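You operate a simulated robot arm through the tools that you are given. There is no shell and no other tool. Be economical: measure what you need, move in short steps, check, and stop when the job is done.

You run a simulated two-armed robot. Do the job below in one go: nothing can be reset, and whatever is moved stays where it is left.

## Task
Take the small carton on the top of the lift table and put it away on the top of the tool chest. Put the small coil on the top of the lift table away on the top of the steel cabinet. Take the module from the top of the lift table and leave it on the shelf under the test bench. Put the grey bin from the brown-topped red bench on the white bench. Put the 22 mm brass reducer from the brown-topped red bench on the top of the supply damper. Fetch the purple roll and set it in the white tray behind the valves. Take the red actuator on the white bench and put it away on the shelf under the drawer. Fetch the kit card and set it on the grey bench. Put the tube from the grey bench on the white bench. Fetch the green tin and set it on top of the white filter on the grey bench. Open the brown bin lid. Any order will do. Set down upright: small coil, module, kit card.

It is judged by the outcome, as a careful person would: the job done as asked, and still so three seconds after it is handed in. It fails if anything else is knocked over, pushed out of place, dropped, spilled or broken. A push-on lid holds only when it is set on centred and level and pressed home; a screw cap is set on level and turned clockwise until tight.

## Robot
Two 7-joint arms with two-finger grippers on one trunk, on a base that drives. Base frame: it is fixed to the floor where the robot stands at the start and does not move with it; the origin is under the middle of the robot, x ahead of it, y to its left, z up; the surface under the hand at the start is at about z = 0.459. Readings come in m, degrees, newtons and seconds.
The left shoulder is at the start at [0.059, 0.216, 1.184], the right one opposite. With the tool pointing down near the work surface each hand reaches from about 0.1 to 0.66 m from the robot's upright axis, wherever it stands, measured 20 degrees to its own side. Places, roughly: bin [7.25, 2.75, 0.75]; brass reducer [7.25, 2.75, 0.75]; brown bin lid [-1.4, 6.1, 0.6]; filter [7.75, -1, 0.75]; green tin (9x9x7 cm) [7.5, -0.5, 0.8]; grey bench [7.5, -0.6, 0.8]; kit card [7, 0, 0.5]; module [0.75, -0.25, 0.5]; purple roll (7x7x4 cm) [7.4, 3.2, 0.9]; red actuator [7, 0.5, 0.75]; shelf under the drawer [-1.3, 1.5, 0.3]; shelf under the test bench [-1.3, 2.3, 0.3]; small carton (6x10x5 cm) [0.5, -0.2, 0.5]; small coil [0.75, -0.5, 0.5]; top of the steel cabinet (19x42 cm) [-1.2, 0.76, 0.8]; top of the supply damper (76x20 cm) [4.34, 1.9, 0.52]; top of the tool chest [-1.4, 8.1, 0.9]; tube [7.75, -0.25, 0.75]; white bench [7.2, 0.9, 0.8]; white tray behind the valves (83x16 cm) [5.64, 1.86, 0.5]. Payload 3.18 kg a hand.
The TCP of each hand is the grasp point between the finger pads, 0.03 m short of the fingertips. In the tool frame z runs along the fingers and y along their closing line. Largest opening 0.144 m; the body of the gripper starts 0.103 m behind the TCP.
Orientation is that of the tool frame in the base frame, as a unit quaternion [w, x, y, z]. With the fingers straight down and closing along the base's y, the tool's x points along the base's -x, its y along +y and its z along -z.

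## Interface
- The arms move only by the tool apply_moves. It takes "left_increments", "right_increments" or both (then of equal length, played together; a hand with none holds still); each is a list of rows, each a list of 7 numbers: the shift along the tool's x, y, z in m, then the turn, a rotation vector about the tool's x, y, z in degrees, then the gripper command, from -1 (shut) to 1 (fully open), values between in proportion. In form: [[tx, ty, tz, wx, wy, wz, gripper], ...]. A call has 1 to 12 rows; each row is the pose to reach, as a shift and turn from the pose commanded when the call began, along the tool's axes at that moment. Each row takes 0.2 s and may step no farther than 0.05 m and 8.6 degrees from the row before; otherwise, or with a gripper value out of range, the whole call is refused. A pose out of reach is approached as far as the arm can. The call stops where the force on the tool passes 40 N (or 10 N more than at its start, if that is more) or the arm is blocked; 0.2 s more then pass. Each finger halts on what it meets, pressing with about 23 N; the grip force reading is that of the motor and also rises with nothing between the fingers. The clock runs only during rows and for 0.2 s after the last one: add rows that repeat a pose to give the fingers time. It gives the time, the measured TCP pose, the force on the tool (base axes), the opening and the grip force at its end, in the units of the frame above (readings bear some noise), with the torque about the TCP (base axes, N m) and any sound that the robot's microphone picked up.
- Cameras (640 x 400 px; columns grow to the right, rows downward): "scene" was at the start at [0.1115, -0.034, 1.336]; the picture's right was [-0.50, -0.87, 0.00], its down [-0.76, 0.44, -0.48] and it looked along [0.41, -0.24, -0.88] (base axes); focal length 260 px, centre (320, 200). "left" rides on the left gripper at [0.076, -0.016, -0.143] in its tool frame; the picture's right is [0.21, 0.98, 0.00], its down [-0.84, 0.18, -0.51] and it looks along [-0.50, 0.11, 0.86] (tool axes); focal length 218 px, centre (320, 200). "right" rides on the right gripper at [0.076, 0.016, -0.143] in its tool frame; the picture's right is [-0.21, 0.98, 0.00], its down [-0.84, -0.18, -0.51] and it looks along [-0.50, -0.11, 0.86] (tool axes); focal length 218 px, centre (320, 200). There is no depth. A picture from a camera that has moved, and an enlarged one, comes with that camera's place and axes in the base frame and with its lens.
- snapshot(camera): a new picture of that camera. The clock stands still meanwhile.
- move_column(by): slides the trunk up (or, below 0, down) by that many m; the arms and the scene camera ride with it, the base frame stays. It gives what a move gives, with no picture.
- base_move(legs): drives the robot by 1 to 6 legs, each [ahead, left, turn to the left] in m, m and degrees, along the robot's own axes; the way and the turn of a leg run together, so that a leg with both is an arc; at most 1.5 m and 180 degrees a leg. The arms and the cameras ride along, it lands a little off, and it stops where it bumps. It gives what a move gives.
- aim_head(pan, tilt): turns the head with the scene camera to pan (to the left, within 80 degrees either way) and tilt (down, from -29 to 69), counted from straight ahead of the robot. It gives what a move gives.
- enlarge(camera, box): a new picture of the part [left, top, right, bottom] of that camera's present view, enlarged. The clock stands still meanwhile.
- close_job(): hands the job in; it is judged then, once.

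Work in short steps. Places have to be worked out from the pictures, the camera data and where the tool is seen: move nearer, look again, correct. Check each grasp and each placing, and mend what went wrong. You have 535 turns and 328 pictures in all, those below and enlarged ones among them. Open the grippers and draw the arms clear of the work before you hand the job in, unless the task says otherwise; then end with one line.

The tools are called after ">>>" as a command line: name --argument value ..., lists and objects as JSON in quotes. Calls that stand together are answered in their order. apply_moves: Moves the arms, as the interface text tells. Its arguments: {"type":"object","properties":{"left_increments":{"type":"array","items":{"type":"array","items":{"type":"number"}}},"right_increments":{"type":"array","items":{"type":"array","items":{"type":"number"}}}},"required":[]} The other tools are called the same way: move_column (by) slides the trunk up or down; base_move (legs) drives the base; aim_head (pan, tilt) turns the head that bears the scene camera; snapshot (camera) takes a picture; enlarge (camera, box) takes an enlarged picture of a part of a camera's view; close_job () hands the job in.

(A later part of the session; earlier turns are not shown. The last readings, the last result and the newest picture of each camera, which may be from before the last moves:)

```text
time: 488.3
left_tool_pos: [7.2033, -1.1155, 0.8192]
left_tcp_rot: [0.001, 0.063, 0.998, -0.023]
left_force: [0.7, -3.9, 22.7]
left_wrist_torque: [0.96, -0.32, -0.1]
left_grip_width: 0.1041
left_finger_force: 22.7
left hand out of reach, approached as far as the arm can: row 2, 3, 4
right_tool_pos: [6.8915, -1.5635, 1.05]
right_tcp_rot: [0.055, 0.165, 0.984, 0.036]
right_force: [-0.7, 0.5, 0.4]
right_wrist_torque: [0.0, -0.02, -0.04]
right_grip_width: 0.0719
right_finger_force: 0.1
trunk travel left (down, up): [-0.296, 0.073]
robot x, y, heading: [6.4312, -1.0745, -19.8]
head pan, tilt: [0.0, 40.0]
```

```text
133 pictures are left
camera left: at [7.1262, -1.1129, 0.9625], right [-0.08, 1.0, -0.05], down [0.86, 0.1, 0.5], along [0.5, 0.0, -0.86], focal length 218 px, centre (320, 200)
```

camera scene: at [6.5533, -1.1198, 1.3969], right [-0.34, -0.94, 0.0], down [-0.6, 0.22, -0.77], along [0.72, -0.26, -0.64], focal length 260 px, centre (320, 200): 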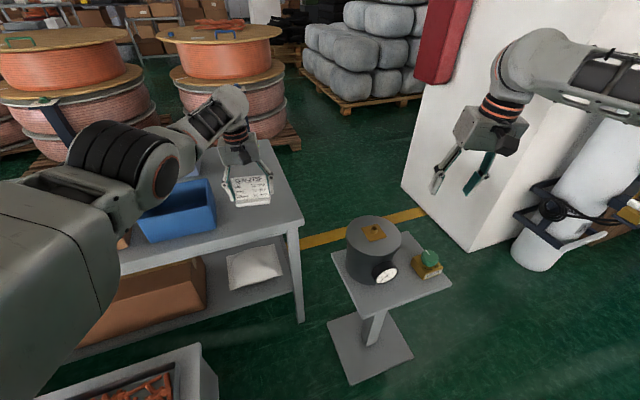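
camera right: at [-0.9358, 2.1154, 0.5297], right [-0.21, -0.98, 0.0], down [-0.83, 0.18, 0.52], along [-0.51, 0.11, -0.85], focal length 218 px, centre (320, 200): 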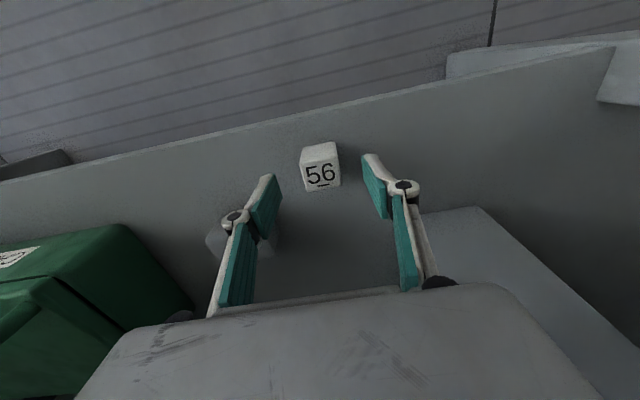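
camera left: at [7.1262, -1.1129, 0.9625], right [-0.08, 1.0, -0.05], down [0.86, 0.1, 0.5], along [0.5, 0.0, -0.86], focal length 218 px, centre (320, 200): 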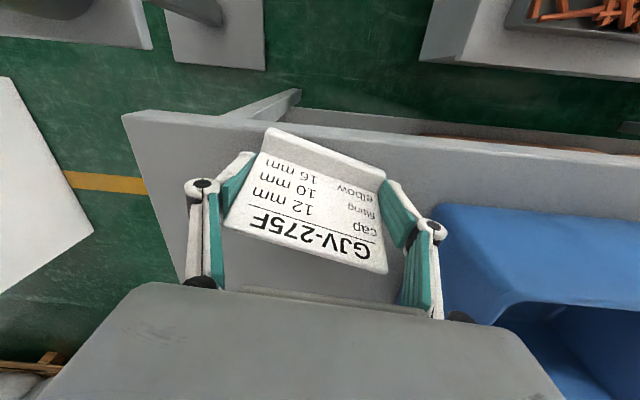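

Contact. Ease off, open a little and lift.

>>> apply_moves --left_increments '[[0, 0, -0.022, 0, 0, 0, -1], [0, 0, -0.022, 0, 0, 0, 0.7], [0, 0, -0.022, 0, 0, 0, 0.7], [0, 0, -0.06, 0, 0, 0, 0.7], [0, 0, -0.1, 0, 0, 0, 0.7], [0, 0, -0.14, 0, 0, 0, 0.7], [0, 0, -0.18, 0, 0, 0, 0.7]]'

>>> snapshot --camera "left"

```text
time: 489.9
left_tool_pos: [7.2177, -1.0856, 0.9856]
left_tcp_rot: [0.047, 0.087, 0.991, 0.088]
left_force: [0.2, -0.3, -0.1]
left_wrist_torque: [-0.02, 0.03, -0.03]
left_grip_width: 0.1223
left_finger_force: 0.1
right_tool_pos: [6.8928, -1.5629, 1.0504]
right_tcp_rot: [0.054, 0.164, 0.984, 0.036]
right_force: [-0.9, -0.7, 0.3]
right_wrist_torque: [-0.01, 0.01, -0.01]
right_grip_width: 0.0719
right_finger_force: 0.0
trunk travel left (down, up): [-0.296, 0.073]
robot x, y, heading: [6.4328, -1.072, -20.1]
head pan, tilt: [0.0, 40.0]
stopped in row 7 (left hand): the arm was blocked; the commanded pose is now the measured one
```

```text
132 pictures are left
camera left: at [7.1249, -1.1092, 1.1162], right [-0.04, 0.99, 0.16], down [0.8, -0.06, 0.6], along [0.6, 0.16, -0.79], focal length 218 px, centre (320, 200)
```

left: 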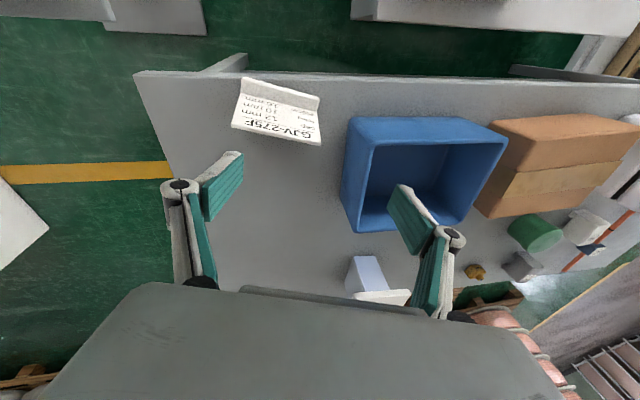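

Kit card stands on the grey bench. I check the left arm's posture.

>>> base_move --legs '[[-0.3, 0, 0]]'

>>> aim_head --pan 15 --tilt 35

>>> snapshot --camera "scene"

```text
time: 491.9
left_tool_pos: [6.9382, -0.9852, 0.9865]
left_tcp_rot: [0.047, 0.088, 0.991, 0.087]
left_force: [-0.5, -0.2, 0.4]
left_wrist_torque: [0.0, 0.0, 0.0]
left_grip_width: 0.1223
left_finger_force: 0.0
right_tool_pos: [6.6118, -1.4623, 1.0503]
right_tcp_rot: [0.054, 0.165, 0.984, 0.035]
right_force: [-0.3, 0.8, 0.8]
right_wrist_torque: [-0.02, -0.06, -0.02]
right_grip_width: 0.0718
right_finger_force: 0.0
trunk travel left (down, up): [-0.296, 0.073]
robot x, y, heading: [6.15, -0.971, -20.2]
head pan, tilt: [0.0, 40.0]
```

```text
time: 492.7
left_tool_pos: [6.9398, -0.9836, 0.985]
left_tcp_rot: [0.047, 0.088, 0.991, 0.087]
left_force: [-0.4, 0.4, 0.2]
left_wrist_torque: [-0.02, -0.04, 0.0]
left_grip_width: 0.1224
left_finger_force: 0.1
right_tool_pos: [6.6126, -1.4622, 1.0492]
right_tcp_rot: [0.053, 0.165, 0.984, 0.035]
right_force: [-0.3, 0.3, 0.3]
right_wrist_torque: [0.0, -0.01, 0.0]
right_grip_width: 0.0722
right_finger_force: 0.0
trunk travel left (down, up): [-0.296, 0.073]
robot x, y, heading: [6.1498, -0.9735, -19.9]
head pan, tilt: [15.0, 35.0]
```

```text
131 pictures are left
camera scene: at [6.2808, -0.9969, 1.4045], right [-0.09, -1.0, 0.0], down [-0.57, 0.05, -0.82], along [0.82, -0.07, -0.57], focal length 260 px, centre (320, 200)
```

scene: 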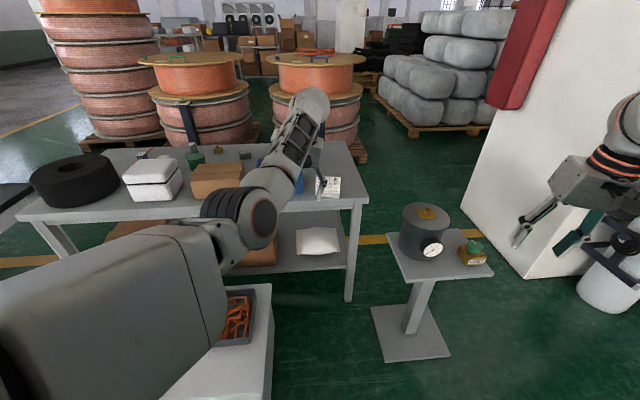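

The left elbow is tucked in again. I use the proven recovery: yaw the hand outward, fingers forward, roll tool-x up, tip down.

>>> apply_moves --left_increments '[[0.005, 0.012, -0.01, 0, 0, 8.2, 0], [0.01, 0.024, -0.02, 0, 0, 16.4, 0], [0.015, 0.036, -0.03, 0, 0, 24.6, 0], [0.02, 0.048, -0.04, 0, 0, 32.8, 0], [0.025, 0.06, -0.05, 0, 0, 41, 0], [0.03, 0.072, -0.06, 0, 0, 49.2, 0], [0.035, 0.084, -0.07, 0, 0, 57.4, 0], [0.04, 0.096, -0.08, 0, 0, 65.6, 0], [0.045, 0.108, -0.09, 0, 0, 73.8, 0], [0.05, 0.12, -0.1, 0, 0, 82, 0], [0.055, 0.132, -0.11, 0, 0, 90, 0]]'

```text
time: 493.5
left_tool_pos: [6.954, -0.897, 1.05]
left_tcp_rot: [0.053, 0.266, 0.944, 0.191]
left_force: [-0.6, 0.8, 0.3]
left_wrist_torque: [0.03, 0.05, 0.0]
left_grip_width: 0.072
left_finger_force: 0.1
right_tool_pos: [6.6131, -1.4632, 1.0488]
right_tcp_rot: [0.054, 0.166, 0.984, 0.035]
right_force: [-0.9, 0.4, 0.4]
right_wrist_torque: [0.01, 0.0, -0.01]
right_grip_width: 0.0718
right_finger_force: 0.0
trunk travel left (down, up): [-0.296, 0.073]
robot x, y, heading: [6.1517, -0.9726, -20.2]
head pan, tilt: [15.0, 35.0]
stopped in row 4 (left hand): the arm was blocked; the commanded pose is now the measured one
```

Go to fingers-forward directly (wrist-friendly) with tool-x outward.

>>> apply_moves --left_increments '[[0.0017, 0.0034, -0.0158, -4.67, -5.76, 3.81, 0], [0.0034, 0.0068, -0.0316, -9.33, -11.5, 7.6, 0], [0.005, 0.01, -0.047, -14, -17.3, 11.4, 0], [0.0067, 0.0137, -0.063, -18.7, -23, 15.2, 0], [0.0083, 0.017, -0.079, -23.3, -28.8, 19, 0], [0.01, 0.0205, -0.0945, -28, -34.5, 22.9, 0], [0.0117, 0.024, -0.11, -32.7, -40.3, 26.7, 0], [0.0133, 0.0273, -0.126, -37.3, -46, 30.5, 0], [0.015, 0.031, -0.142, -42, -51.8, 34.3, 0], [0.0167, 0.034, -0.158, -46.7, -57.6, 38.1, 0], [0.0183, 0.0376, -0.173, -51.3, -63.3, 41.9, 0], [0.02, 0.041, -0.189, -56, -69.1, 45.7, 0]]'

>>> apply_moves --left_increments '[[0, 0, 0, 0, 0, 8.4, 0], [0, 0, 0, 0, 0, 16.8, 0], [0, 0, 0, 0, 0, 25.2, 0], [0, 0, 0, 0, 0, 33.6, 0], [0, 0, 0, 0, 0, 42, 0], [0, 0, 0, 0, 0, 50.4, 0], [0, 0, 0, 0, 0, 58.8, 0], [0, 0, 0, 0, 0, 67.2, 0], [0, 0, 0, 0, 0, 75.6, 0], [0, 0, 0, 0, 0, 84, 0], [0, 0, 0, 0, 0, 90, 0]]'

>>> snapshot --camera "scene"

```text
time: 496.1
left_tool_pos: [6.9183, -0.9192, 1.2394]
left_tcp_rot: [0.582, 0.58, 0.403, 0.403]
left_force: [0.6, 0.5, 0.9]
left_wrist_torque: [0.0, -0.03, -0.03]
left_grip_width: 0.0719
left_finger_force: 0.0
right_tool_pos: [6.6117, -1.461, 1.0504]
right_tcp_rot: [0.053, 0.165, 0.984, 0.035]
right_force: [-0.5, 0.7, 0.7]
right_wrist_torque: [-0.02, 0.0, -0.02]
right_grip_width: 0.0717
right_finger_force: 0.0
trunk travel left (down, up): [-0.296, 0.073]
robot x, y, heading: [6.1532, -0.9693, -19.9]
head pan, tilt: [15.0, 35.0]
```

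```text
time: 498.5
left_tool_pos: [6.9181, -0.9205, 1.2392]
left_tcp_rot: [0.126, 0.696, -0.126, 0.696]
left_force: [0.8, 0.1, -0.2]
left_wrist_torque: [-0.01, 0.02, -0.02]
left_grip_width: 0.0719
left_finger_force: 0.1
right_tool_pos: [6.6123, -1.4627, 1.0502]
right_tcp_rot: [0.054, 0.166, 0.984, 0.035]
right_force: [-0.3, -0.2, 0.3]
right_wrist_torque: [0.0, 0.02, 0.02]
right_grip_width: 0.0721
right_finger_force: 0.1
trunk travel left (down, up): [-0.296, 0.073]
robot x, y, heading: [6.1518, -0.9769, -20.0]
head pan, tilt: [15.0, 35.0]
```

```text
130 pictures are left
camera scene: at [6.2807, -0.9969, 1.4045], right [-0.09, -1.0, 0.0], down [-0.57, 0.05, -0.82], along [0.82, -0.07, -0.57], focal length 260 px, centre (320, 200)
```

scene: 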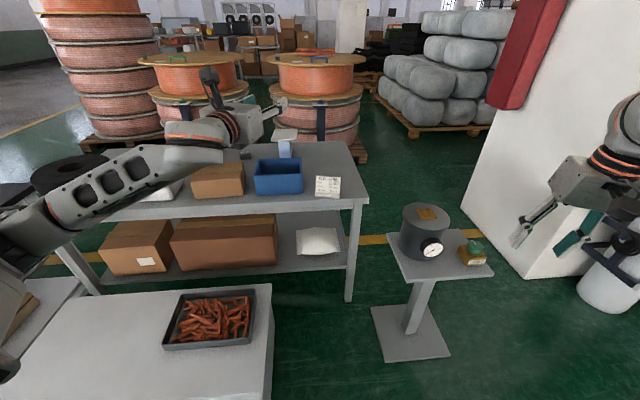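

Elbow out. Tip the fingers down and unwind the yaw (three calls in sequence).

>>> apply_moves --left_increments '[[-0.015, 0, -0.008, 0, -8.4, 0, 0], [-0.03, 0, -0.016, 0, -16.8, 0, 0], [-0.045, 0, -0.024, 0, -25.2, 0, 0], [-0.06, 0, -0.032, 0, -33.6, 0, 0], [-0.075, 0, -0.04, 0, -42, 0, 0], [-0.09, 0, -0.048, 0, -50.4, 0, 0], [-0.105, 0, -0.056, 0, -58.8, 0, 0], [-0.12, 0, -0.064, 0, -67.2, 0, 0], [-0.135, 0, -0.072, 0, -75.6, 0, 0], [-0.15, 0, -0.08, 0, -84, 0, 0], [-0.15, 0, -0.08, 0, -90, 0, 0]]'

>>> apply_moves --left_increments '[[0, 0, 0, 0, 0, -8.4, 0], [0, 0, 0, 0, 0, -16.8, 0], [0, 0, 0, 0, 0, -25.2, 0], [0, 0, 0, 0, 0, -33.6, 0], [0, 0, 0, 0, 0, -42, 0], [0, 0, 0, 0, 0, -50.4, 0], [0, 0, 0, 0, 0, -58.8, 0], [0, 0, 0, 0, 0, -67.2, 0], [0, 0, 0, 0, 0, -75.6, 0], [0, 0, 0, 0, 0, -84, 0], [0, 0, 0, 0, 0, -90, 0]]'

>>> apply_moves --left_increments '[[0, 0, 0, 0, 0, -8.4, 0], [0, 0, 0, 0, 0, -16.8, 0], [0, 0, 0, 0, 0, -25.2, 0], [0, 0, 0, 0, 0, -33.6, 0], [0, 0, 0, 0, 0, -42, 0], [0, 0, 0, 0, 0, -50.4, 0], [0, 0, 0, 0, 0, -58.8, 0], [0, 0, 0, 0, 0, -67.2, 0], [0, 0, 0, 0, 0, -75.6, 0], [0, 0, 0, 0, 0, -84, 0], [0, 0, 0, 0, 0, -90, 0]]'

>>> aim_head --pan -35 --tilt 35

>>> snapshot --camera "scene"

```text
time: 500.9
left_tool_pos: [6.8429, -0.8935, 1.0904]
left_tcp_rot: [0.0, 0.984, -0.177, -0.001]
left_force: [-0.6, -1.0, -0.8]
left_wrist_torque: [-0.03, 0.01, -0.01]
left_grip_width: 0.072
left_finger_force: 0.0
right_tool_pos: [6.613, -1.4624, 1.051]
right_tcp_rot: [0.053, 0.165, 0.984, 0.036]
right_force: [0.5, 0.2, -0.3]
right_wrist_torque: [0.02, 0.0, 0.0]
right_grip_width: 0.0719
right_finger_force: 0.1
trunk travel left (down, up): [-0.296, 0.073]
robot x, y, heading: [6.1481, -0.9743, -20.4]
head pan, tilt: [15.0, 35.0]
```

```text
time: 503.3
left_tool_pos: [6.8434, -0.8908, 1.0894]
left_tcp_rot: [0.001, 0.821, 0.571, -0.001]
left_force: [-0.3, 0.4, 0.3]
left_wrist_torque: [0.0, 0.03, -0.02]
left_grip_width: 0.0717
left_finger_force: 0.1
right_tool_pos: [6.6123, -1.4629, 1.0506]
right_tcp_rot: [0.054, 0.165, 0.984, 0.035]
right_force: [0.6, 0.8, -0.6]
right_wrist_torque: [0.02, 0.01, -0.02]
right_grip_width: 0.0723
right_finger_force: 0.1
trunk travel left (down, up): [-0.296, 0.073]
robot x, y, heading: [6.1481, -0.9728, -20.1]
head pan, tilt: [15.0, 35.0]
```

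```text
time: 505.7
left_tool_pos: [6.8438, -0.892, 1.09]
left_tcp_rot: [0.0, 0.176, 0.984, -0.001]
left_force: [-0.8, 0.1, -0.5]
left_wrist_torque: [-0.02, -0.01, 0.02]
left_grip_width: 0.0721
left_finger_force: 0.1
right_tool_pos: [6.6123, -1.463, 1.0492]
right_tcp_rot: [0.053, 0.165, 0.984, 0.035]
right_force: [0.1, 0.3, 1.0]
right_wrist_torque: [0.0, 0.03, -0.01]
right_grip_width: 0.0719
right_finger_force: 0.0
trunk travel left (down, up): [-0.296, 0.073]
robot x, y, heading: [6.1499, -0.9723, -20.0]
head pan, tilt: [15.0, 35.0]
```

```text
time: 506.9
left_tool_pos: [6.8447, -0.8918, 1.0899]
left_tcp_rot: [0.0, 0.178, 0.984, -0.001]
left_force: [-0.2, 0.2, -0.2]
left_wrist_torque: [0.02, 0.0, -0.01]
left_grip_width: 0.0719
left_finger_force: 0.1
right_tool_pos: [6.613, -1.4615, 1.0501]
right_tcp_rot: [0.054, 0.165, 0.984, 0.035]
right_force: [-0.3, 0.7, 0.0]
right_wrist_torque: [-0.02, 0.03, 0.01]
right_grip_width: 0.072
right_finger_force: 0.0
trunk travel left (down, up): [-0.296, 0.073]
robot x, y, heading: [6.149, -0.9748, -19.8]
head pan, tilt: [-35.0, 35.0]
```

```text
129 pictures are left
camera scene: at [6.2435, -1.0612, 1.4045], right [-0.82, -0.57, 0.0], down [-0.33, 0.47, -0.82], along [0.47, -0.67, -0.57], focal length 260 px, centre (320, 200)
```

scene: 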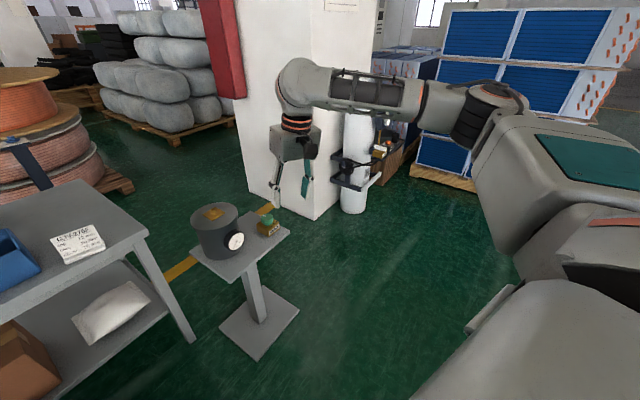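

Left arm restored. The gap behind the pedestal is too tight, so I'll do the red bench first and look for a way behind from that side. Turn to heading 0 and slide left along x≈6.15.

>>> base_move --legs '[[0, 0, 20], [0, 1.4, 0], [0, 1.3, 0]]'

>>> aim_head --pan 20 --tilt 30

>>> snapshot --camera "scene"

```text
time: 531.8
left_tool_pos: [6.7582, 2.0554, 1.0897]
left_tcp_rot: [0.001, 0.006, 1.0, -0.001]
left_force: [-0.2, -0.2, 0.0]
left_wrist_torque: [0.03, 0.05, 0.01]
left_grip_width: 0.072
left_finger_force: 0.0
right_tool_pos: [6.7326, 1.4397, 1.0494]
right_tcp_rot: [0.046, -0.005, 0.998, 0.045]
right_force: [0.2, -0.8, 0.2]
right_wrist_torque: [0.01, 0.0, 0.02]
right_grip_width: 0.0721
right_finger_force: 0.0
trunk travel left (down, up): [-0.296, 0.073]
robot x, y, heading: [6.1334, 1.7433, -0.5]
head pan, tilt: [-35.0, 35.0]
```

```text
time: 533.0
left_tool_pos: [6.7585, 2.0553, 1.0898]
left_tcp_rot: [0.0, 0.006, 1.0, -0.001]
left_force: [0.4, 0.7, 1.4]
left_wrist_torque: [0.02, -0.05, -0.01]
left_grip_width: 0.0719
left_finger_force: 0.0
right_tool_pos: [6.7334, 1.4395, 1.0504]
right_tcp_rot: [0.048, -0.006, 0.998, 0.043]
right_force: [0.5, -0.6, -0.3]
right_wrist_torque: [-0.01, 0.0, 0.0]
right_grip_width: 0.072
right_finger_force: 0.1
trunk travel left (down, up): [-0.296, 0.073]
robot x, y, heading: [6.1331, 1.7469, -0.1]
head pan, tilt: [20.0, 30.0]
```

```text
128 pictures are left
camera scene: at [6.2632, 1.7742, 1.4123], right [0.34, -0.94, 0.0], down [-0.47, -0.17, -0.87], along [0.82, 0.29, -0.5], focal length 260 px, centre (320, 200)
```

scene: 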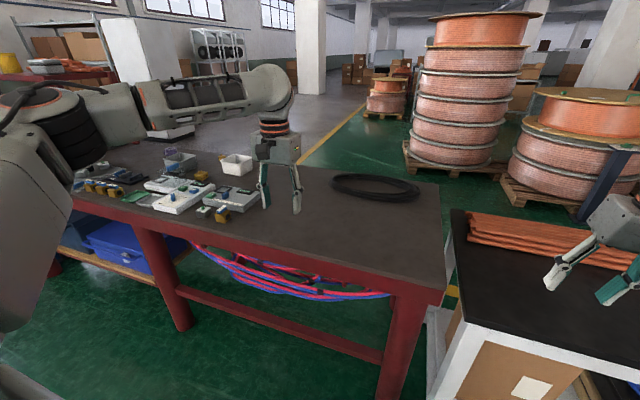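

The red bench is to my left-front. Slide 0.9 m further left and look at its items.

>>> base_move --legs '[[0, 0.95, 0]]'

>>> aim_head --pan 10 --tilt 38

>>> snapshot --camera "scene"

>>> enlarge --camera "scene" --box '[160, 90, 480, 290]'

```text
time: 541.7
left_tool_pos: [6.7694, 3.0047, 1.0895]
left_tcp_rot: [0.0, 0.011, 1.0, -0.001]
left_force: [0.1, 0.4, 0.8]
left_wrist_torque: [-0.01, -0.02, 0.0]
left_grip_width: 0.072
left_finger_force: 0.1
right_tool_pos: [6.7407, 2.3881, 1.0501]
right_tcp_rot: [0.047, -0.001, 0.998, 0.044]
right_force: [0.2, 0.5, 0.0]
right_wrist_torque: [0.04, -0.03, -0.01]
right_grip_width: 0.0719
right_finger_force: 0.1
trunk travel left (down, up): [-0.296, 0.073]
robot x, y, heading: [6.1411, 2.7018, -0.9]
head pan, tilt: [20.0, 30.0]
```

```text
time: 542.5
left_tool_pos: [6.7705, 3.003, 1.0893]
left_tcp_rot: [0.001, 0.011, 1.0, -0.001]
left_force: [-0.7, 0.0, 0.2]
left_wrist_torque: [0.01, -0.01, 0.02]
left_grip_width: 0.0722
left_finger_force: 0.0
right_tool_pos: [6.7397, 2.3878, 1.0495]
right_tcp_rot: [0.048, -0.002, 0.998, 0.044]
right_force: [0.7, -0.5, -0.9]
right_wrist_torque: [-0.01, 0.0, 0.02]
right_grip_width: 0.072
right_finger_force: 0.0
trunk travel left (down, up): [-0.296, 0.073]
robot x, y, heading: [6.1423, 2.7008, -0.8]
head pan, tilt: [10.0, 38.0]
```

```text
127 pictures are left
camera scene: at [6.2726, 2.7112, 1.4], right [0.16, -0.99, 0.0], down [-0.61, -0.1, -0.79], along [0.78, 0.13, -0.62], focal length 260 px, centre (320, 200)
```

scene: 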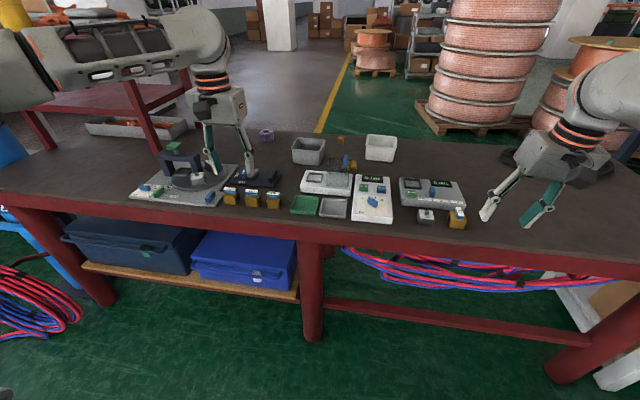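

```text
2.00 times, centred on (320, 190) of scene
camera zoom: at [6.2726, 2.7112, 1.4], right [0.16, -0.99, 0.0], down [-0.61, -0.1, -0.79], along [0.78, 0.13, -0.62], focal length 520 px, centre (320, 220)
```

zoom: 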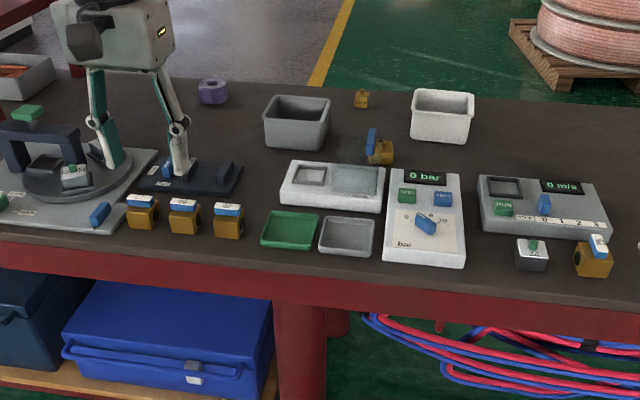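

The small brass item behind the displays is at [7.27,2.75] and the grey bin at [7.35,2.94]. Enlarge to read the labels.

>>> enlarge --camera "scene" --box '[270, 125, 400, 205]'

>>> enlarge --camera "scene" --box '[210, 120, 320, 215]'

```text
4.92 times, centred on (335, 165) of scene
camera zoom: at [6.2726, 2.7112, 1.4], right [0.16, -0.99, 0.0], down [-0.61, -0.1, -0.79], along [0.78, 0.13, -0.62], focal length 1280 px, centre (246, 372)
```

zoom: 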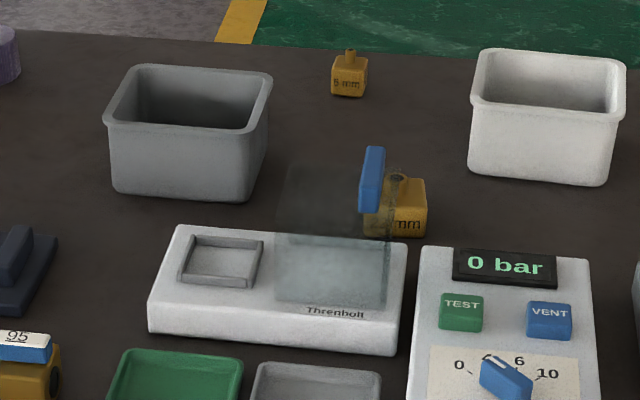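

```text
4.21 times, centred on (265, 168) of scene
camera zoom: at [6.2726, 2.7112, 1.4], right [0.16, -0.99, 0.0], down [-0.61, -0.1, -0.79], along [0.78, 0.13, -0.62], focal length 1095 px, centre (552, 337)
```

zoom: 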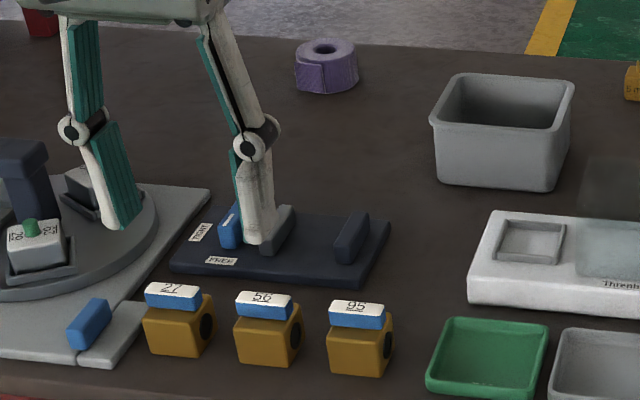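

I need to know whether I can get behind these benches from the left. Look left.

>>> aim_head --pan 50 --tilt 25

>>> snapshot --camera "scene"

```text
time: 543.5
left_tool_pos: [6.7713, 3.0043, 1.0905]
left_tcp_rot: [0.0, 0.01, 1.0, -0.001]
left_force: [0.3, -1.0, 0.1]
left_wrist_torque: [-0.01, 0.01, 0.0]
left_grip_width: 0.0719
left_finger_force: 0.1
right_tool_pos: [6.7398, 2.3889, 1.0495]
right_tcp_rot: [0.047, -0.001, 0.998, 0.043]
right_force: [-0.1, 0.2, -0.9]
right_wrist_torque: [-0.02, -0.01, 0.01]
right_grip_width: 0.0716
right_finger_force: 0.1
trunk travel left (down, up): [-0.296, 0.073]
robot x, y, heading: [6.1455, 2.6975, -0.7]
head pan, tilt: [50.0, 25.0]
```

```text
123 pictures are left
camera scene: at [6.2477, 2.767, 1.4203], right [0.76, -0.65, 0.0], down [-0.28, -0.32, -0.91], along [0.59, 0.69, -0.42], focal length 260 px, centre (320, 200)
```

scene: 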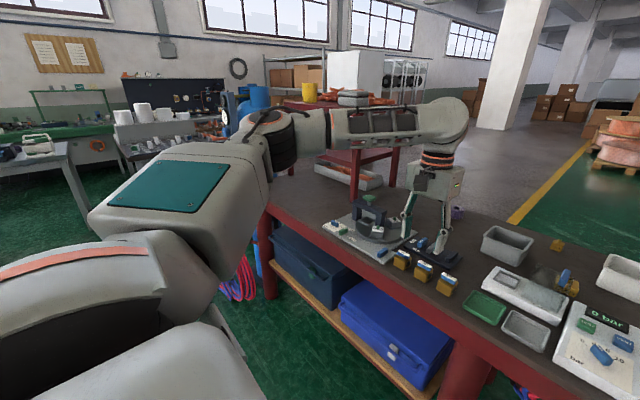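

The left end is cluttered with hoses. The pedestal–pillar gap (~0.72 m) is passable sideways with the arms pointing over the pedestal. I drive there: back along the front, then turn to face +y.

>>> move_column --by 0.06

>>> base_move --legs '[[-0.05, -1.4, 0.7], [0, -1.4, 0], [0, -1.3, 0], [0, 0, 90]]'

>>> aim_head --pan -65 --tilt 45

>>> snapshot --camera "scene"

```text
time: 544.5
left_tool_pos: [6.7707, 3.004, 1.15]
left_tcp_rot: [0.001, 0.01, 1.0, 0.0]
left_force: [0.5, 0.7, -0.4]
left_wrist_torque: [0.01, 0.02, -0.02]
left_grip_width: 0.0721
left_finger_force: 0.1
right_tool_pos: [6.7398, 2.3881, 1.1106]
right_tcp_rot: [0.047, -0.002, 0.998, 0.044]
right_force: [-0.1, -0.6, -0.1]
right_wrist_torque: [0.0, 0.03, -0.02]
right_grip_width: 0.0722
right_finger_force: 0.0
trunk travel left (down, up): [-0.356, 0.013]
robot x, y, heading: [6.1431, 2.6975, -0.7]
head pan, tilt: [50.0, 25.0]
```

```text
time: 584.3
left_tool_pos: [5.7518, -0.7965, 1.1503]
left_tcp_rot: [0.001, -0.698, 0.716, -0.001]
left_force: [0.4, 0.2, -0.3]
left_wrist_torque: [-0.01, -0.06, 0.01]
left_grip_width: 0.0719
left_finger_force: 0.1
right_tool_pos: [6.3659, -0.8305, 1.1104]
right_tcp_rot: [0.003, -0.705, 0.707, 0.064]
right_force: [0.0, -0.9, 0.0]
right_wrist_torque: [-0.01, -0.04, 0.03]
right_grip_width: 0.072
right_finger_force: 0.0
trunk travel left (down, up): [-0.356, 0.013]
robot x, y, heading: [6.0535, -1.4254, 88.5]
head pan, tilt: [50.0, 25.0]
```

```text
time: 586.2
left_tool_pos: [5.7517, -0.7965, 1.1497]
left_tcp_rot: [0.001, -0.698, 0.716, 0.0]
left_force: [0.6, -0.4, -0.4]
left_wrist_torque: [-0.01, 0.03, -0.01]
left_grip_width: 0.0721
left_finger_force: 0.1
right_tool_pos: [6.3655, -0.8292, 1.1094]
right_tcp_rot: [0.003, -0.705, 0.707, 0.064]
right_force: [1.2, 0.6, 0.2]
right_wrist_torque: [-0.01, 0.01, -0.01]
right_grip_width: 0.072
right_finger_force: 0.0
trunk travel left (down, up): [-0.356, 0.013]
robot x, y, heading: [6.0532, -1.4266, 88.8]
head pan, tilt: [-65.0, 45.0]
```

```text
122 pictures are left
camera scene: at [6.127, -1.3542, 1.4499], right [0.4, -0.91, 0.0], down [-0.65, -0.29, -0.71], along [0.65, 0.29, -0.71], focal length 260 px, centre (320, 200)
```

scene: 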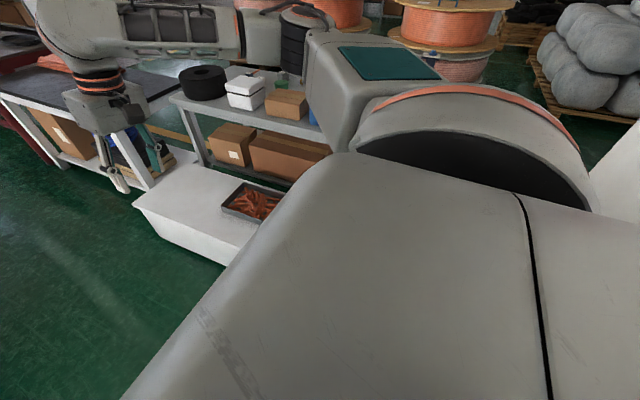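

My shoulder blocks that side. I back to y≈-2.08, slide to x≈6.6, and look ahead at the pedestal.

>>> base_move --legs '[[-0.65, 0, 1.2], [0, -0.6, 0]]'

>>> aim_head --pan -15 --tilt 55

>>> snapshot --camera "scene"

```text
time: 595.1
left_tool_pos: [6.3279, -1.4562, 1.1505]
left_tcp_rot: [0.001, -0.7, 0.714, -0.001]
left_force: [-0.5, 0.0, -0.6]
left_wrist_torque: [0.03, 0.01, -0.01]
left_grip_width: 0.0721
left_finger_force: 0.1
right_tool_pos: [6.9429, -1.4846, 1.1103]
right_tcp_rot: [-0.003, 0.707, -0.704, -0.064]
right_force: [-0.3, 0.6, 0.7]
right_wrist_torque: [-0.02, 0.02, 0.01]
right_grip_width: 0.0721
right_finger_force: 0.1
trunk travel left (down, up): [-0.356, 0.013]
robot x, y, heading: [6.6325, -2.0841, 89.2]
head pan, tilt: [-65.0, 45.0]
```

```text
time: 596.3
left_tool_pos: [6.3277, -1.4552, 1.149]
left_tcp_rot: [0.001, -0.701, 0.713, 0.0]
left_force: [0.7, 0.3, -0.1]
left_wrist_torque: [0.0, 0.02, -0.03]
left_grip_width: 0.0721
left_finger_force: 0.1
right_tool_pos: [6.9436, -1.4845, 1.1092]
right_tcp_rot: [-0.002, 0.707, -0.704, -0.064]
right_force: [-1.0, -0.1, 0.3]
right_wrist_torque: [0.0, 0.0, -0.05]
right_grip_width: 0.0718
right_finger_force: 0.1
trunk travel left (down, up): [-0.356, 0.013]
robot x, y, heading: [6.6307, -2.0823, 89.4]
head pan, tilt: [-15.0, 55.0]
```

```text
121 pictures are left
camera scene: at [6.6531, -1.9749, 1.4365], right [0.96, -0.27, 0.0], down [-0.22, -0.79, -0.57], along [0.16, 0.55, -0.82], focal length 260 px, centre (320, 200)
```

scene: 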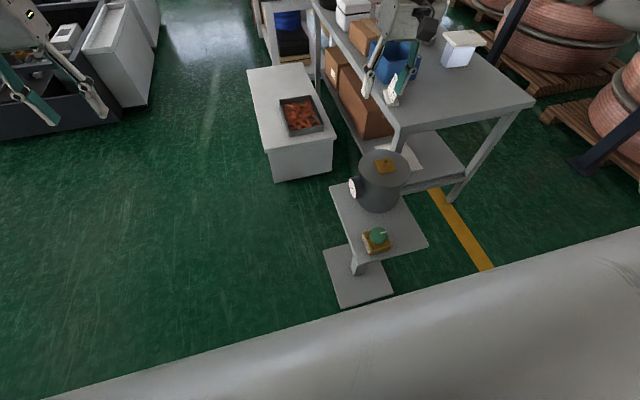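

Measured: pedestal near side y=-1.70, pillar face y≈-2.45; I'm centred at -2.08. Slide right in two careful legs.

>>> base_move --legs '[[0.008, -0.6, 0.5]]'

>>> base_move --legs '[[0.01, -0.7, 0]]'

```text
time: 602.0
left_tool_pos: [6.9243, -1.4556, 1.15]
left_tcp_rot: [0.001, -0.703, 0.711, -0.001]
left_force: [-0.1, -1.7, -0.7]
left_wrist_torque: [0.04, -0.02, 0.0]
left_grip_width: 0.072
left_finger_force: 0.2
right_tool_pos: [7.5403, -1.4809, 1.1092]
right_tcp_rot: [-0.003, 0.71, -0.701, -0.064]
right_force: [-0.2, 0.7, 0.1]
right_wrist_torque: [-0.02, 0.01, 0.02]
right_grip_width: 0.0722
right_finger_force: 0.0
trunk travel left (down, up): [-0.356, 0.013]
robot x, y, heading: [7.2358, -2.0834, 89.5]
head pan, tilt: [-15.0, 55.0]
```

```text
time: 608.7
left_tool_pos: [7.6402, -1.4498, 1.1494]
left_tcp_rot: [0.0, -0.699, 0.715, -0.001]
left_force: [0.2, 0.3, 1.0]
left_wrist_torque: [-0.03, 0.0, 0.02]
left_grip_width: 0.0718
left_finger_force: 0.1
right_tool_pos: [8.2537, -1.4807, 1.1098]
right_tcp_rot: [-0.003, 0.706, -0.705, -0.063]
right_force: [0.4, -0.4, 0.1]
right_wrist_torque: [-0.01, -0.03, -0.05]
right_grip_width: 0.0721
right_finger_force: 0.0
trunk travel left (down, up): [-0.356, 0.013]
robot x, y, heading: [7.9421, -2.0805, 88.8]
head pan, tilt: [-15.0, 55.0]
```

Through. I shift 0.35 m further right and go forward behind the grey bench, then look.

>>> base_move --legs '[[0, -0.3, 1], [0.9, 0, 0]]'

>>> aim_head --pan 30 --tilt 35

>>> snapshot --camera "scene"

```text
time: 616.3
left_tool_pos: [7.9181, -0.5415, 1.1497]
left_tcp_rot: [-0.001, 0.708, -0.706, 0.001]
left_force: [0.2, 1.0, 0.1]
left_wrist_torque: [-0.01, -0.02, 0.03]
left_grip_width: 0.0721
left_finger_force: 0.1
right_tool_pos: [8.5341, -0.5578, 1.109]
right_tcp_rot: [-0.002, 0.715, -0.696, -0.065]
right_force: [-0.4, 0.2, 0.3]
right_wrist_torque: [-0.05, 0.04, 0.01]
right_grip_width: 0.0718
right_finger_force: 0.0
trunk travel left (down, up): [-0.356, 0.013]
robot x, y, heading: [8.2341, -1.1618, 90.6]
head pan, tilt: [-15.0, 55.0]
```

```text
time: 617.4
left_tool_pos: [7.9179, -0.5413, 1.1497]
left_tcp_rot: [-0.001, 0.708, -0.706, 0.0]
left_force: [-0.3, 0.9, -0.7]
left_wrist_torque: [-0.01, -0.01, 0.01]
left_grip_width: 0.0722
left_finger_force: 0.1
right_tool_pos: [8.5314, -0.5586, 1.11]
right_tcp_rot: [-0.001, 0.715, -0.697, -0.064]
right_force: [-0.3, -0.9, 0.0]
right_wrist_torque: [0.01, 0.04, -0.02]
right_grip_width: 0.072
right_finger_force: 0.1
trunk travel left (down, up): [-0.356, 0.013]
robot x, y, heading: [8.2361, -1.1615, 90.8]
head pan, tilt: [30.0, 35.0]
```

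```text
120 pictures are left
camera scene: at [8.1912, -1.0486, 1.4647], right [0.86, 0.51, 0.0], down [0.29, -0.49, -0.82], along [-0.41, 0.71, -0.57], focal length 260 px, centre (320, 200)
```

scene: 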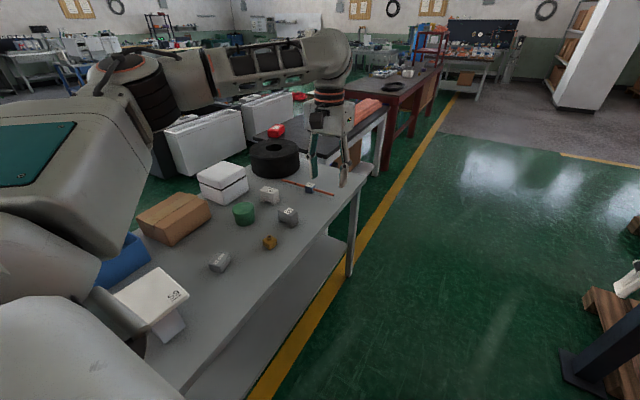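

Good view from behind. Drive 0.8 m on and turn to face the bench.

>>> base_move --legs '[[0.8, 0, 0], [0, 0, 89.5]]'

>>> aim_head --pan 0 --tilt 45

>>> snapshot --camera "scene"

>>> snapshot --camera "left"

```text
time: 625.6
left_tool_pos: [7.6093, -0.6915, 1.1495]
left_tcp_rot: [-0.001, 1.0, 0.009, 0.0]
left_force: [0.7, -0.3, 0.4]
left_wrist_torque: [0.01, -0.03, 0.02]
left_grip_width: 0.0718
left_finger_force: 0.1
right_tool_pos: [7.6156, -0.0751, 1.1105]
right_tcp_rot: [0.044, 0.998, 0.02, -0.046]
right_force: [-0.1, -0.3, 0.5]
right_wrist_torque: [-0.02, 0.06, 0.0]
right_grip_width: 0.0719
right_finger_force: 0.0
trunk travel left (down, up): [-0.356, 0.013]
robot x, y, heading: [8.2281, -0.3632, -178.6]
head pan, tilt: [30.0, 35.0]
```

```text
time: 626.5
left_tool_pos: [7.6103, -0.6907, 1.1502]
left_tcp_rot: [-0.001, 1.0, 0.009, 0.0]
left_force: [0.8, -0.4, 0.1]
left_wrist_torque: [0.0, 0.0, -0.02]
left_grip_width: 0.0722
left_finger_force: 0.1
right_tool_pos: [7.6166, -0.0754, 1.1098]
right_tcp_rot: [0.045, 0.998, 0.02, -0.046]
right_force: [0.1, -0.4, -0.2]
right_wrist_torque: [0.01, 0.01, -0.02]
right_grip_width: 0.0721
right_finger_force: 0.2
trunk travel left (down, up): [-0.356, 0.013]
robot x, y, heading: [8.2256, -0.3585, -178.6]
head pan, tilt: [0.0, 45.0]
```

```text
119 pictures are left
camera scene: at [8.1044, -0.3675, 1.4499], right [-0.03, 1.0, 0.0], down [0.71, 0.02, -0.71], along [-0.71, -0.02, -0.71], focal length 260 px, centre (320, 200)
```

scene: 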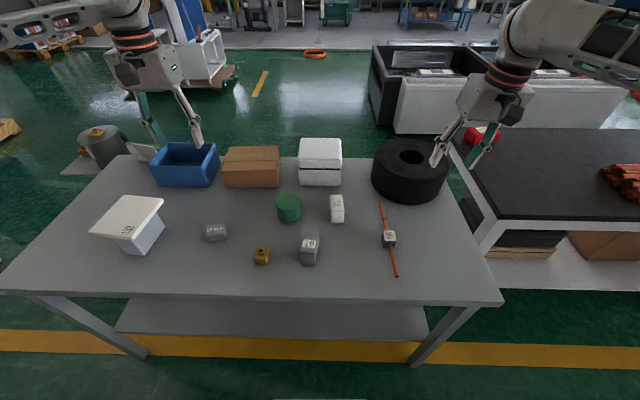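

```text
118 pictures are left
camera left: at [7.6865, -0.6732, 1.293], right [0.23, -0.97, 0.0], down [-0.84, -0.2, 0.51], along [-0.49, -0.11, -0.86], focal length 218 px, centre (320, 200)
```

left: 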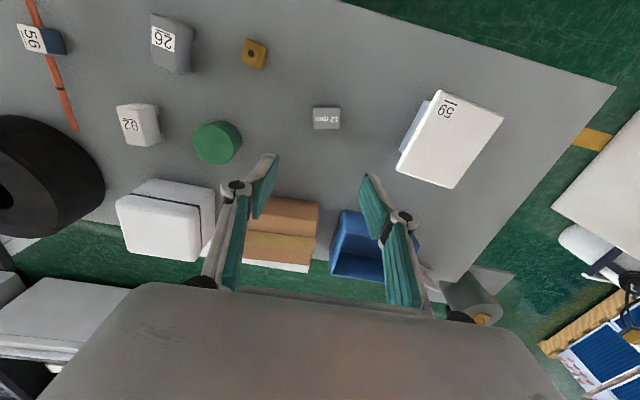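

Tin at [7.512,-0.495], filter top centre [7.645,-0.905,0.915], tube tag at [7.614,-0.17] with the rod along x. I move in 9 cm, lower slightly, and bring both hands to hover: left over the tin, right over the tube tag.

>>> base_move --legs '[[0.09, 0, 0]]'

>>> move_column --by -0.06

>>> apply_moves --left_increments '[[-0.0006, -0.0327, 0.0233, 0, 0, 0, 0.7], [-0.0012, -0.065, 0.047, 0, 0, 0, 0.7], [-0.0018, -0.098, 0.07, 0, 0, 0, 0.7], [-0.0023, -0.131, 0.093, 0, 0, 0, 0.7], [-0.003, -0.163, 0.117, 0, 0, 0, 0.7], [-0.0035, -0.196, 0.14, 0, 0, 0, 0.7]]' --right_increments '[[0.016, 0.0145, 0.0215, 0.9, 0.9, 0.4, 0], [0.032, 0.029, 0.043, 1.7, 1.8, 0.8, 0], [0.048, 0.0435, 0.0645, 2.6, 2.7, 1.2, 0], [0.064, 0.058, 0.086, 3.5, 3.5, 1.5, 0], [0.08, 0.0725, 0.1075, 4.3, 4.4, 1.9, 0], [0.096, 0.087, 0.129, 5.2, 5.3, 2.3, 0]]'

>>> snapshot --camera "left"

>>> snapshot --camera "right"

```text
time: 627.6
left_tool_pos: [7.5213, -0.6924, 1.1508]
left_tcp_rot: [-0.001, 1.0, 0.008, -0.001]
left_force: [-0.1, 0.0, 0.3]
left_wrist_torque: [0.02, -0.05, 0.01]
left_grip_width: 0.0722
left_finger_force: 0.0
right_tool_pos: [7.5275, -0.0771, 1.1097]
right_tcp_rot: [0.046, 0.998, 0.02, -0.046]
right_force: [0.9, 0.5, 0.1]
right_wrist_torque: [0.01, -0.05, 0.01]
right_grip_width: 0.0718
right_finger_force: 0.1
trunk travel left (down, up): [-0.356, 0.013]
robot x, y, heading: [8.1378, -0.3603, -178.7]
head pan, tilt: [0.0, 45.0]
```

```text
time: 628.6
left_tool_pos: [7.5218, -0.6925, 1.09]
left_tcp_rot: [-0.001, 1.0, 0.008, 0.0]
left_force: [0.6, -0.3, 1.5]
left_wrist_torque: [-0.04, 0.02, -0.01]
left_grip_width: 0.0718
left_finger_force: 0.0
right_tool_pos: [7.5287, -0.0768, 1.0497]
right_tcp_rot: [0.046, 0.998, 0.02, -0.047]
right_force: [0.3, 0.7, -0.4]
right_wrist_torque: [-0.02, 0.0, 0.0]
right_grip_width: 0.0718
right_finger_force: 0.0
trunk travel left (down, up): [-0.296, 0.073]
robot x, y, heading: [8.1368, -0.3663, -178.7]
head pan, tilt: [0.0, 45.0]
```

```text
time: 630.0
left_tool_pos: [7.5163, -0.4956, 0.9509]
left_tcp_rot: [-0.001, 1.0, 0.008, 0.001]
left_force: [-0.7, 0.1, 1.7]
left_wrist_torque: [-0.02, 0.01, -0.01]
left_grip_width: 0.1222
left_finger_force: 0.0
right_tool_pos: [7.6169, -0.1715, 0.9199]
right_tcp_rot: [0.0, 1.0, 0.0, 0.0]
right_force: [0.2, -0.3, -0.2]
right_wrist_torque: [0.0, 0.01, 0.0]
right_grip_width: 0.0722
right_finger_force: 0.0
trunk travel left (down, up): [-0.296, 0.073]
robot x, y, heading: [8.1371, -0.368, -178.8]
head pan, tilt: [0.0, 45.0]
```

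```text
117 pictures are left
camera left: at [7.5919, -0.4775, 1.0933], right [0.23, -0.97, 0.0], down [-0.84, -0.2, 0.51], along [-0.49, -0.11, -0.86], focal length 218 px, centre (320, 200)
```

left: 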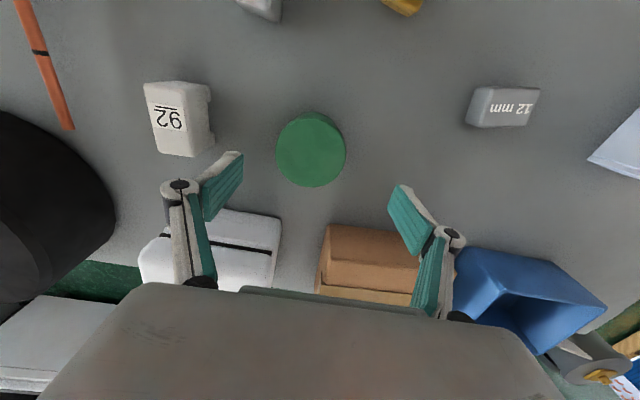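

```text
116 pictures are left
camera right: at [7.6921, -0.1878, 1.0617], right [-0.21, -0.98, 0.0], down [-0.84, 0.18, 0.51], along [-0.5, 0.11, -0.86], focal length 218 px, centre (320, 200)
```

right: 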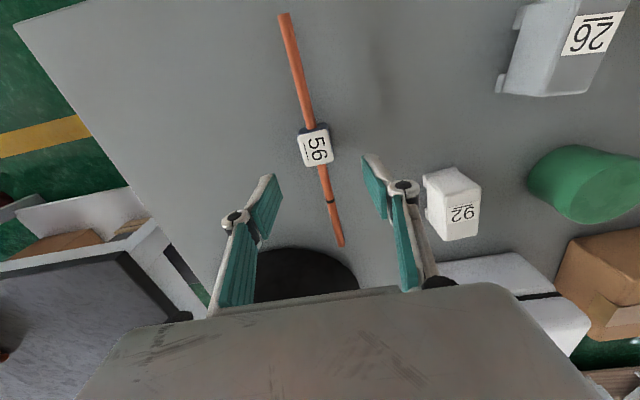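

Both aligned well. Descend and grip both objects, then lift.

>>> apply_moves --left_increments '[[0.002, -0.012, 0.04, 0, 0, 0, 0.7], [0.002, -0.012, 0.08, 0, 0, 0, 0.7], [0.002, -0.012, 0.11, 0, 0, 0, 0.7], [0.002, -0.012, 0.13, 0, 0, 0, 0.7], [0.002, -0.012, 0.13, 0, 0, 0, 0.1], [0.002, -0.012, 0.13, 0, 0, 0, -0.5], [0.002, -0.012, 0.13, 0, 0, 0, -1]]' --right_increments '[[0, -0.005, 0.035, 0, 0, 0, 0], [0, -0.005, 0.07, 0, 0, 0, 0], [0, -0.005, 0.095, 0, 0, 0, 0], [0, -0.005, 0.105, 0, 0, 0, 0], [0, -0.005, 0.105, 0, 0, 0, -0.5], [0, -0.005, 0.105, 0, 0, 0, -1], [0, -0.005, 0.105, 0, 0, 0, -1]]'

>>> snapshot --camera "left"

>>> snapshot --camera "right"

```text
time: 631.6
left_tool_pos: [7.516, -0.4831, 0.8189]
left_tcp_rot: [-0.001, 1.0, 0.008, 0.0]
left_force: [0.4, -0.1, -0.3]
left_wrist_torque: [-0.03, 0.0, 0.03]
left_grip_width: 0.08
left_finger_force: 23.3
right_tool_pos: [7.6153, -0.1676, 0.8155]
right_tcp_rot: [-0.001, 1.0, 0.0, 0.0]
right_force: [0.2, -0.5, 0.0]
right_wrist_torque: [-0.02, 0.0, 0.0]
right_grip_width: 0.0353
right_finger_force: 23.0
trunk travel left (down, up): [-0.296, 0.073]
robot x, y, heading: [8.1364, -0.3623, -178.5]
head pan, tilt: [0.0, 45.0]
```

```text
115 pictures are left
camera left: at [7.5922, -0.4658, 0.9625], right [0.22, -0.97, 0.0], down [-0.84, -0.19, 0.51], along [-0.49, -0.11, -0.86], focal length 218 px, centre (320, 200)
```

left: 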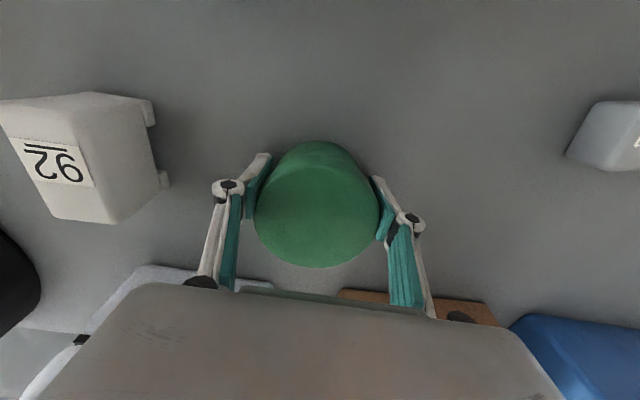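

```text
114 pictures are left
camera right: at [7.6915, -0.1836, 0.958], right [-0.21, -0.98, 0.0], down [-0.84, 0.18, 0.51], along [-0.5, 0.11, -0.86], focal length 218 px, centre (320, 200)
```

right: 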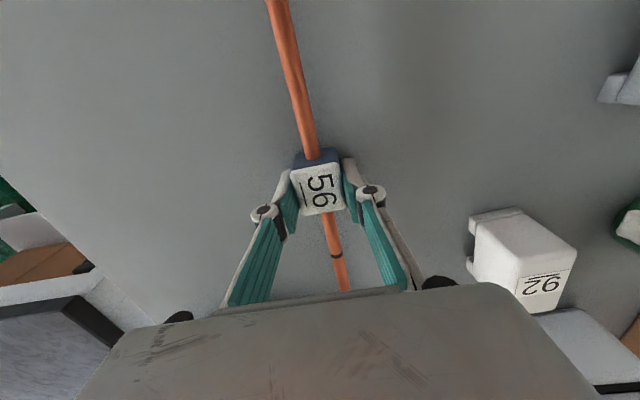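

Both held. Lift them clear.

>>> apply_moves --left_increments '[[0, 0, -0.04, 0, 0, 0, -1], [0, 0, -0.08, 0, 0, 0, -1], [0, 0, -0.12, 0, 0, 0, -1], [0, 0, -0.16, 0, 0, 0, -1], [0, 0, -0.2, 0, 0, 0, -1], [0, 0, -0.23, 0, 0, 0, -1]]' --right_increments '[[0, 0, -0.04, 0, 0, 0, -1], [0, 0, -0.08, 0, 0, 0, -1], [0, 0, -0.12, 0, 0, 0, -1], [0, 0, -0.16, 0, 0, 0, -1], [0, 0, -0.2, 0, 0, 0, -1], [0, 0, -0.24, 0, 0, 0, -1]]'

>>> base_move --legs '[[-0.06, 0, 0], [0, 0.33, 0]]'

>>> aim_head --pan 15 --tilt 45

>>> snapshot --camera "scene"

>>> snapshot --camera "left"

```text
time: 633.0
left_tool_pos: [7.5181, -0.4848, 1.0517]
left_tcp_rot: [-0.001, 1.0, 0.009, 0.0]
left_force: [0.1, -0.3, -2.4]
left_wrist_torque: [0.02, 0.0, 0.0]
left_grip_width: 0.0801
left_finger_force: 23.0
right_tool_pos: [7.6167, -0.1657, 1.0568]
right_tcp_rot: [-0.001, 1.0, 0.0, 0.0]
right_force: [-0.5, 0.1, -0.3]
right_wrist_torque: [-0.05, 0.03, -0.04]
right_grip_width: 0.0356
right_finger_force: 23.1
trunk travel left (down, up): [-0.296, 0.073]
robot x, y, heading: [8.1388, -0.3677, -178.6]
head pan, tilt: [0.0, 45.0]
```

```text
time: 637.1
left_tool_pos: [7.585, -0.8144, 1.0498]
left_tcp_rot: [-0.001, 1.0, 0.009, 0.0]
left_force: [-0.3, 0.9, -2.8]
left_wrist_torque: [0.04, -0.03, 0.02]
left_grip_width: 0.08
left_finger_force: 22.7
right_tool_pos: [7.684, -0.4941, 1.0566]
right_tcp_rot: [-0.002, 1.0, 0.0, 0.0]
right_force: [0.7, -0.3, -1.6]
right_wrist_torque: [0.01, -0.03, -0.02]
right_grip_width: 0.0353
right_finger_force: 22.7
trunk travel left (down, up): [-0.296, 0.073]
robot x, y, heading: [8.2055, -0.696, -179.0]
head pan, tilt: [0.0, 45.0]
```

```text
time: 637.8
left_tool_pos: [7.5846, -0.8134, 1.0508]
left_tcp_rot: [-0.001, 1.0, 0.008, 0.0]
left_force: [0.3, -0.5, -2.5]
left_wrist_torque: [0.01, -0.03, -0.04]
left_grip_width: 0.0803
left_finger_force: 23.5
right_tool_pos: [7.6837, -0.4948, 1.0568]
right_tcp_rot: [0.0, 1.0, 0.0, 0.0]
right_force: [1.2, -0.6, -1.2]
right_wrist_torque: [-0.05, -0.01, 0.0]
right_grip_width: 0.0355
right_finger_force: 22.8
trunk travel left (down, up): [-0.296, 0.073]
robot x, y, heading: [8.2037, -0.6941, -178.5]
head pan, tilt: [15.0, 45.0]
```

```text
113 pictures are left
camera scene: at [8.0821, -0.7192, 1.3897], right [-0.28, 0.96, 0.0], down [0.68, 0.2, -0.71], along [-0.68, -0.2, -0.71], focal length 260 px, centre (320, 200)
```

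scene: 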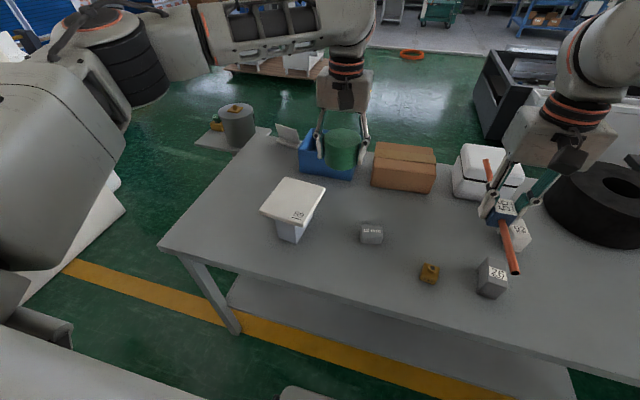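

```text
112 pictures are left
camera left: at [7.6612, -0.7955, 1.1927], right [0.22, -0.97, 0.0], down [-0.84, -0.19, 0.51], along [-0.49, -0.11, -0.86], focal length 218 px, centre (320, 200)
```

left: 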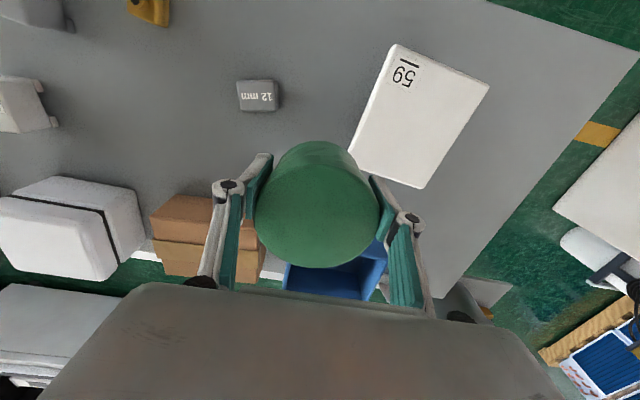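

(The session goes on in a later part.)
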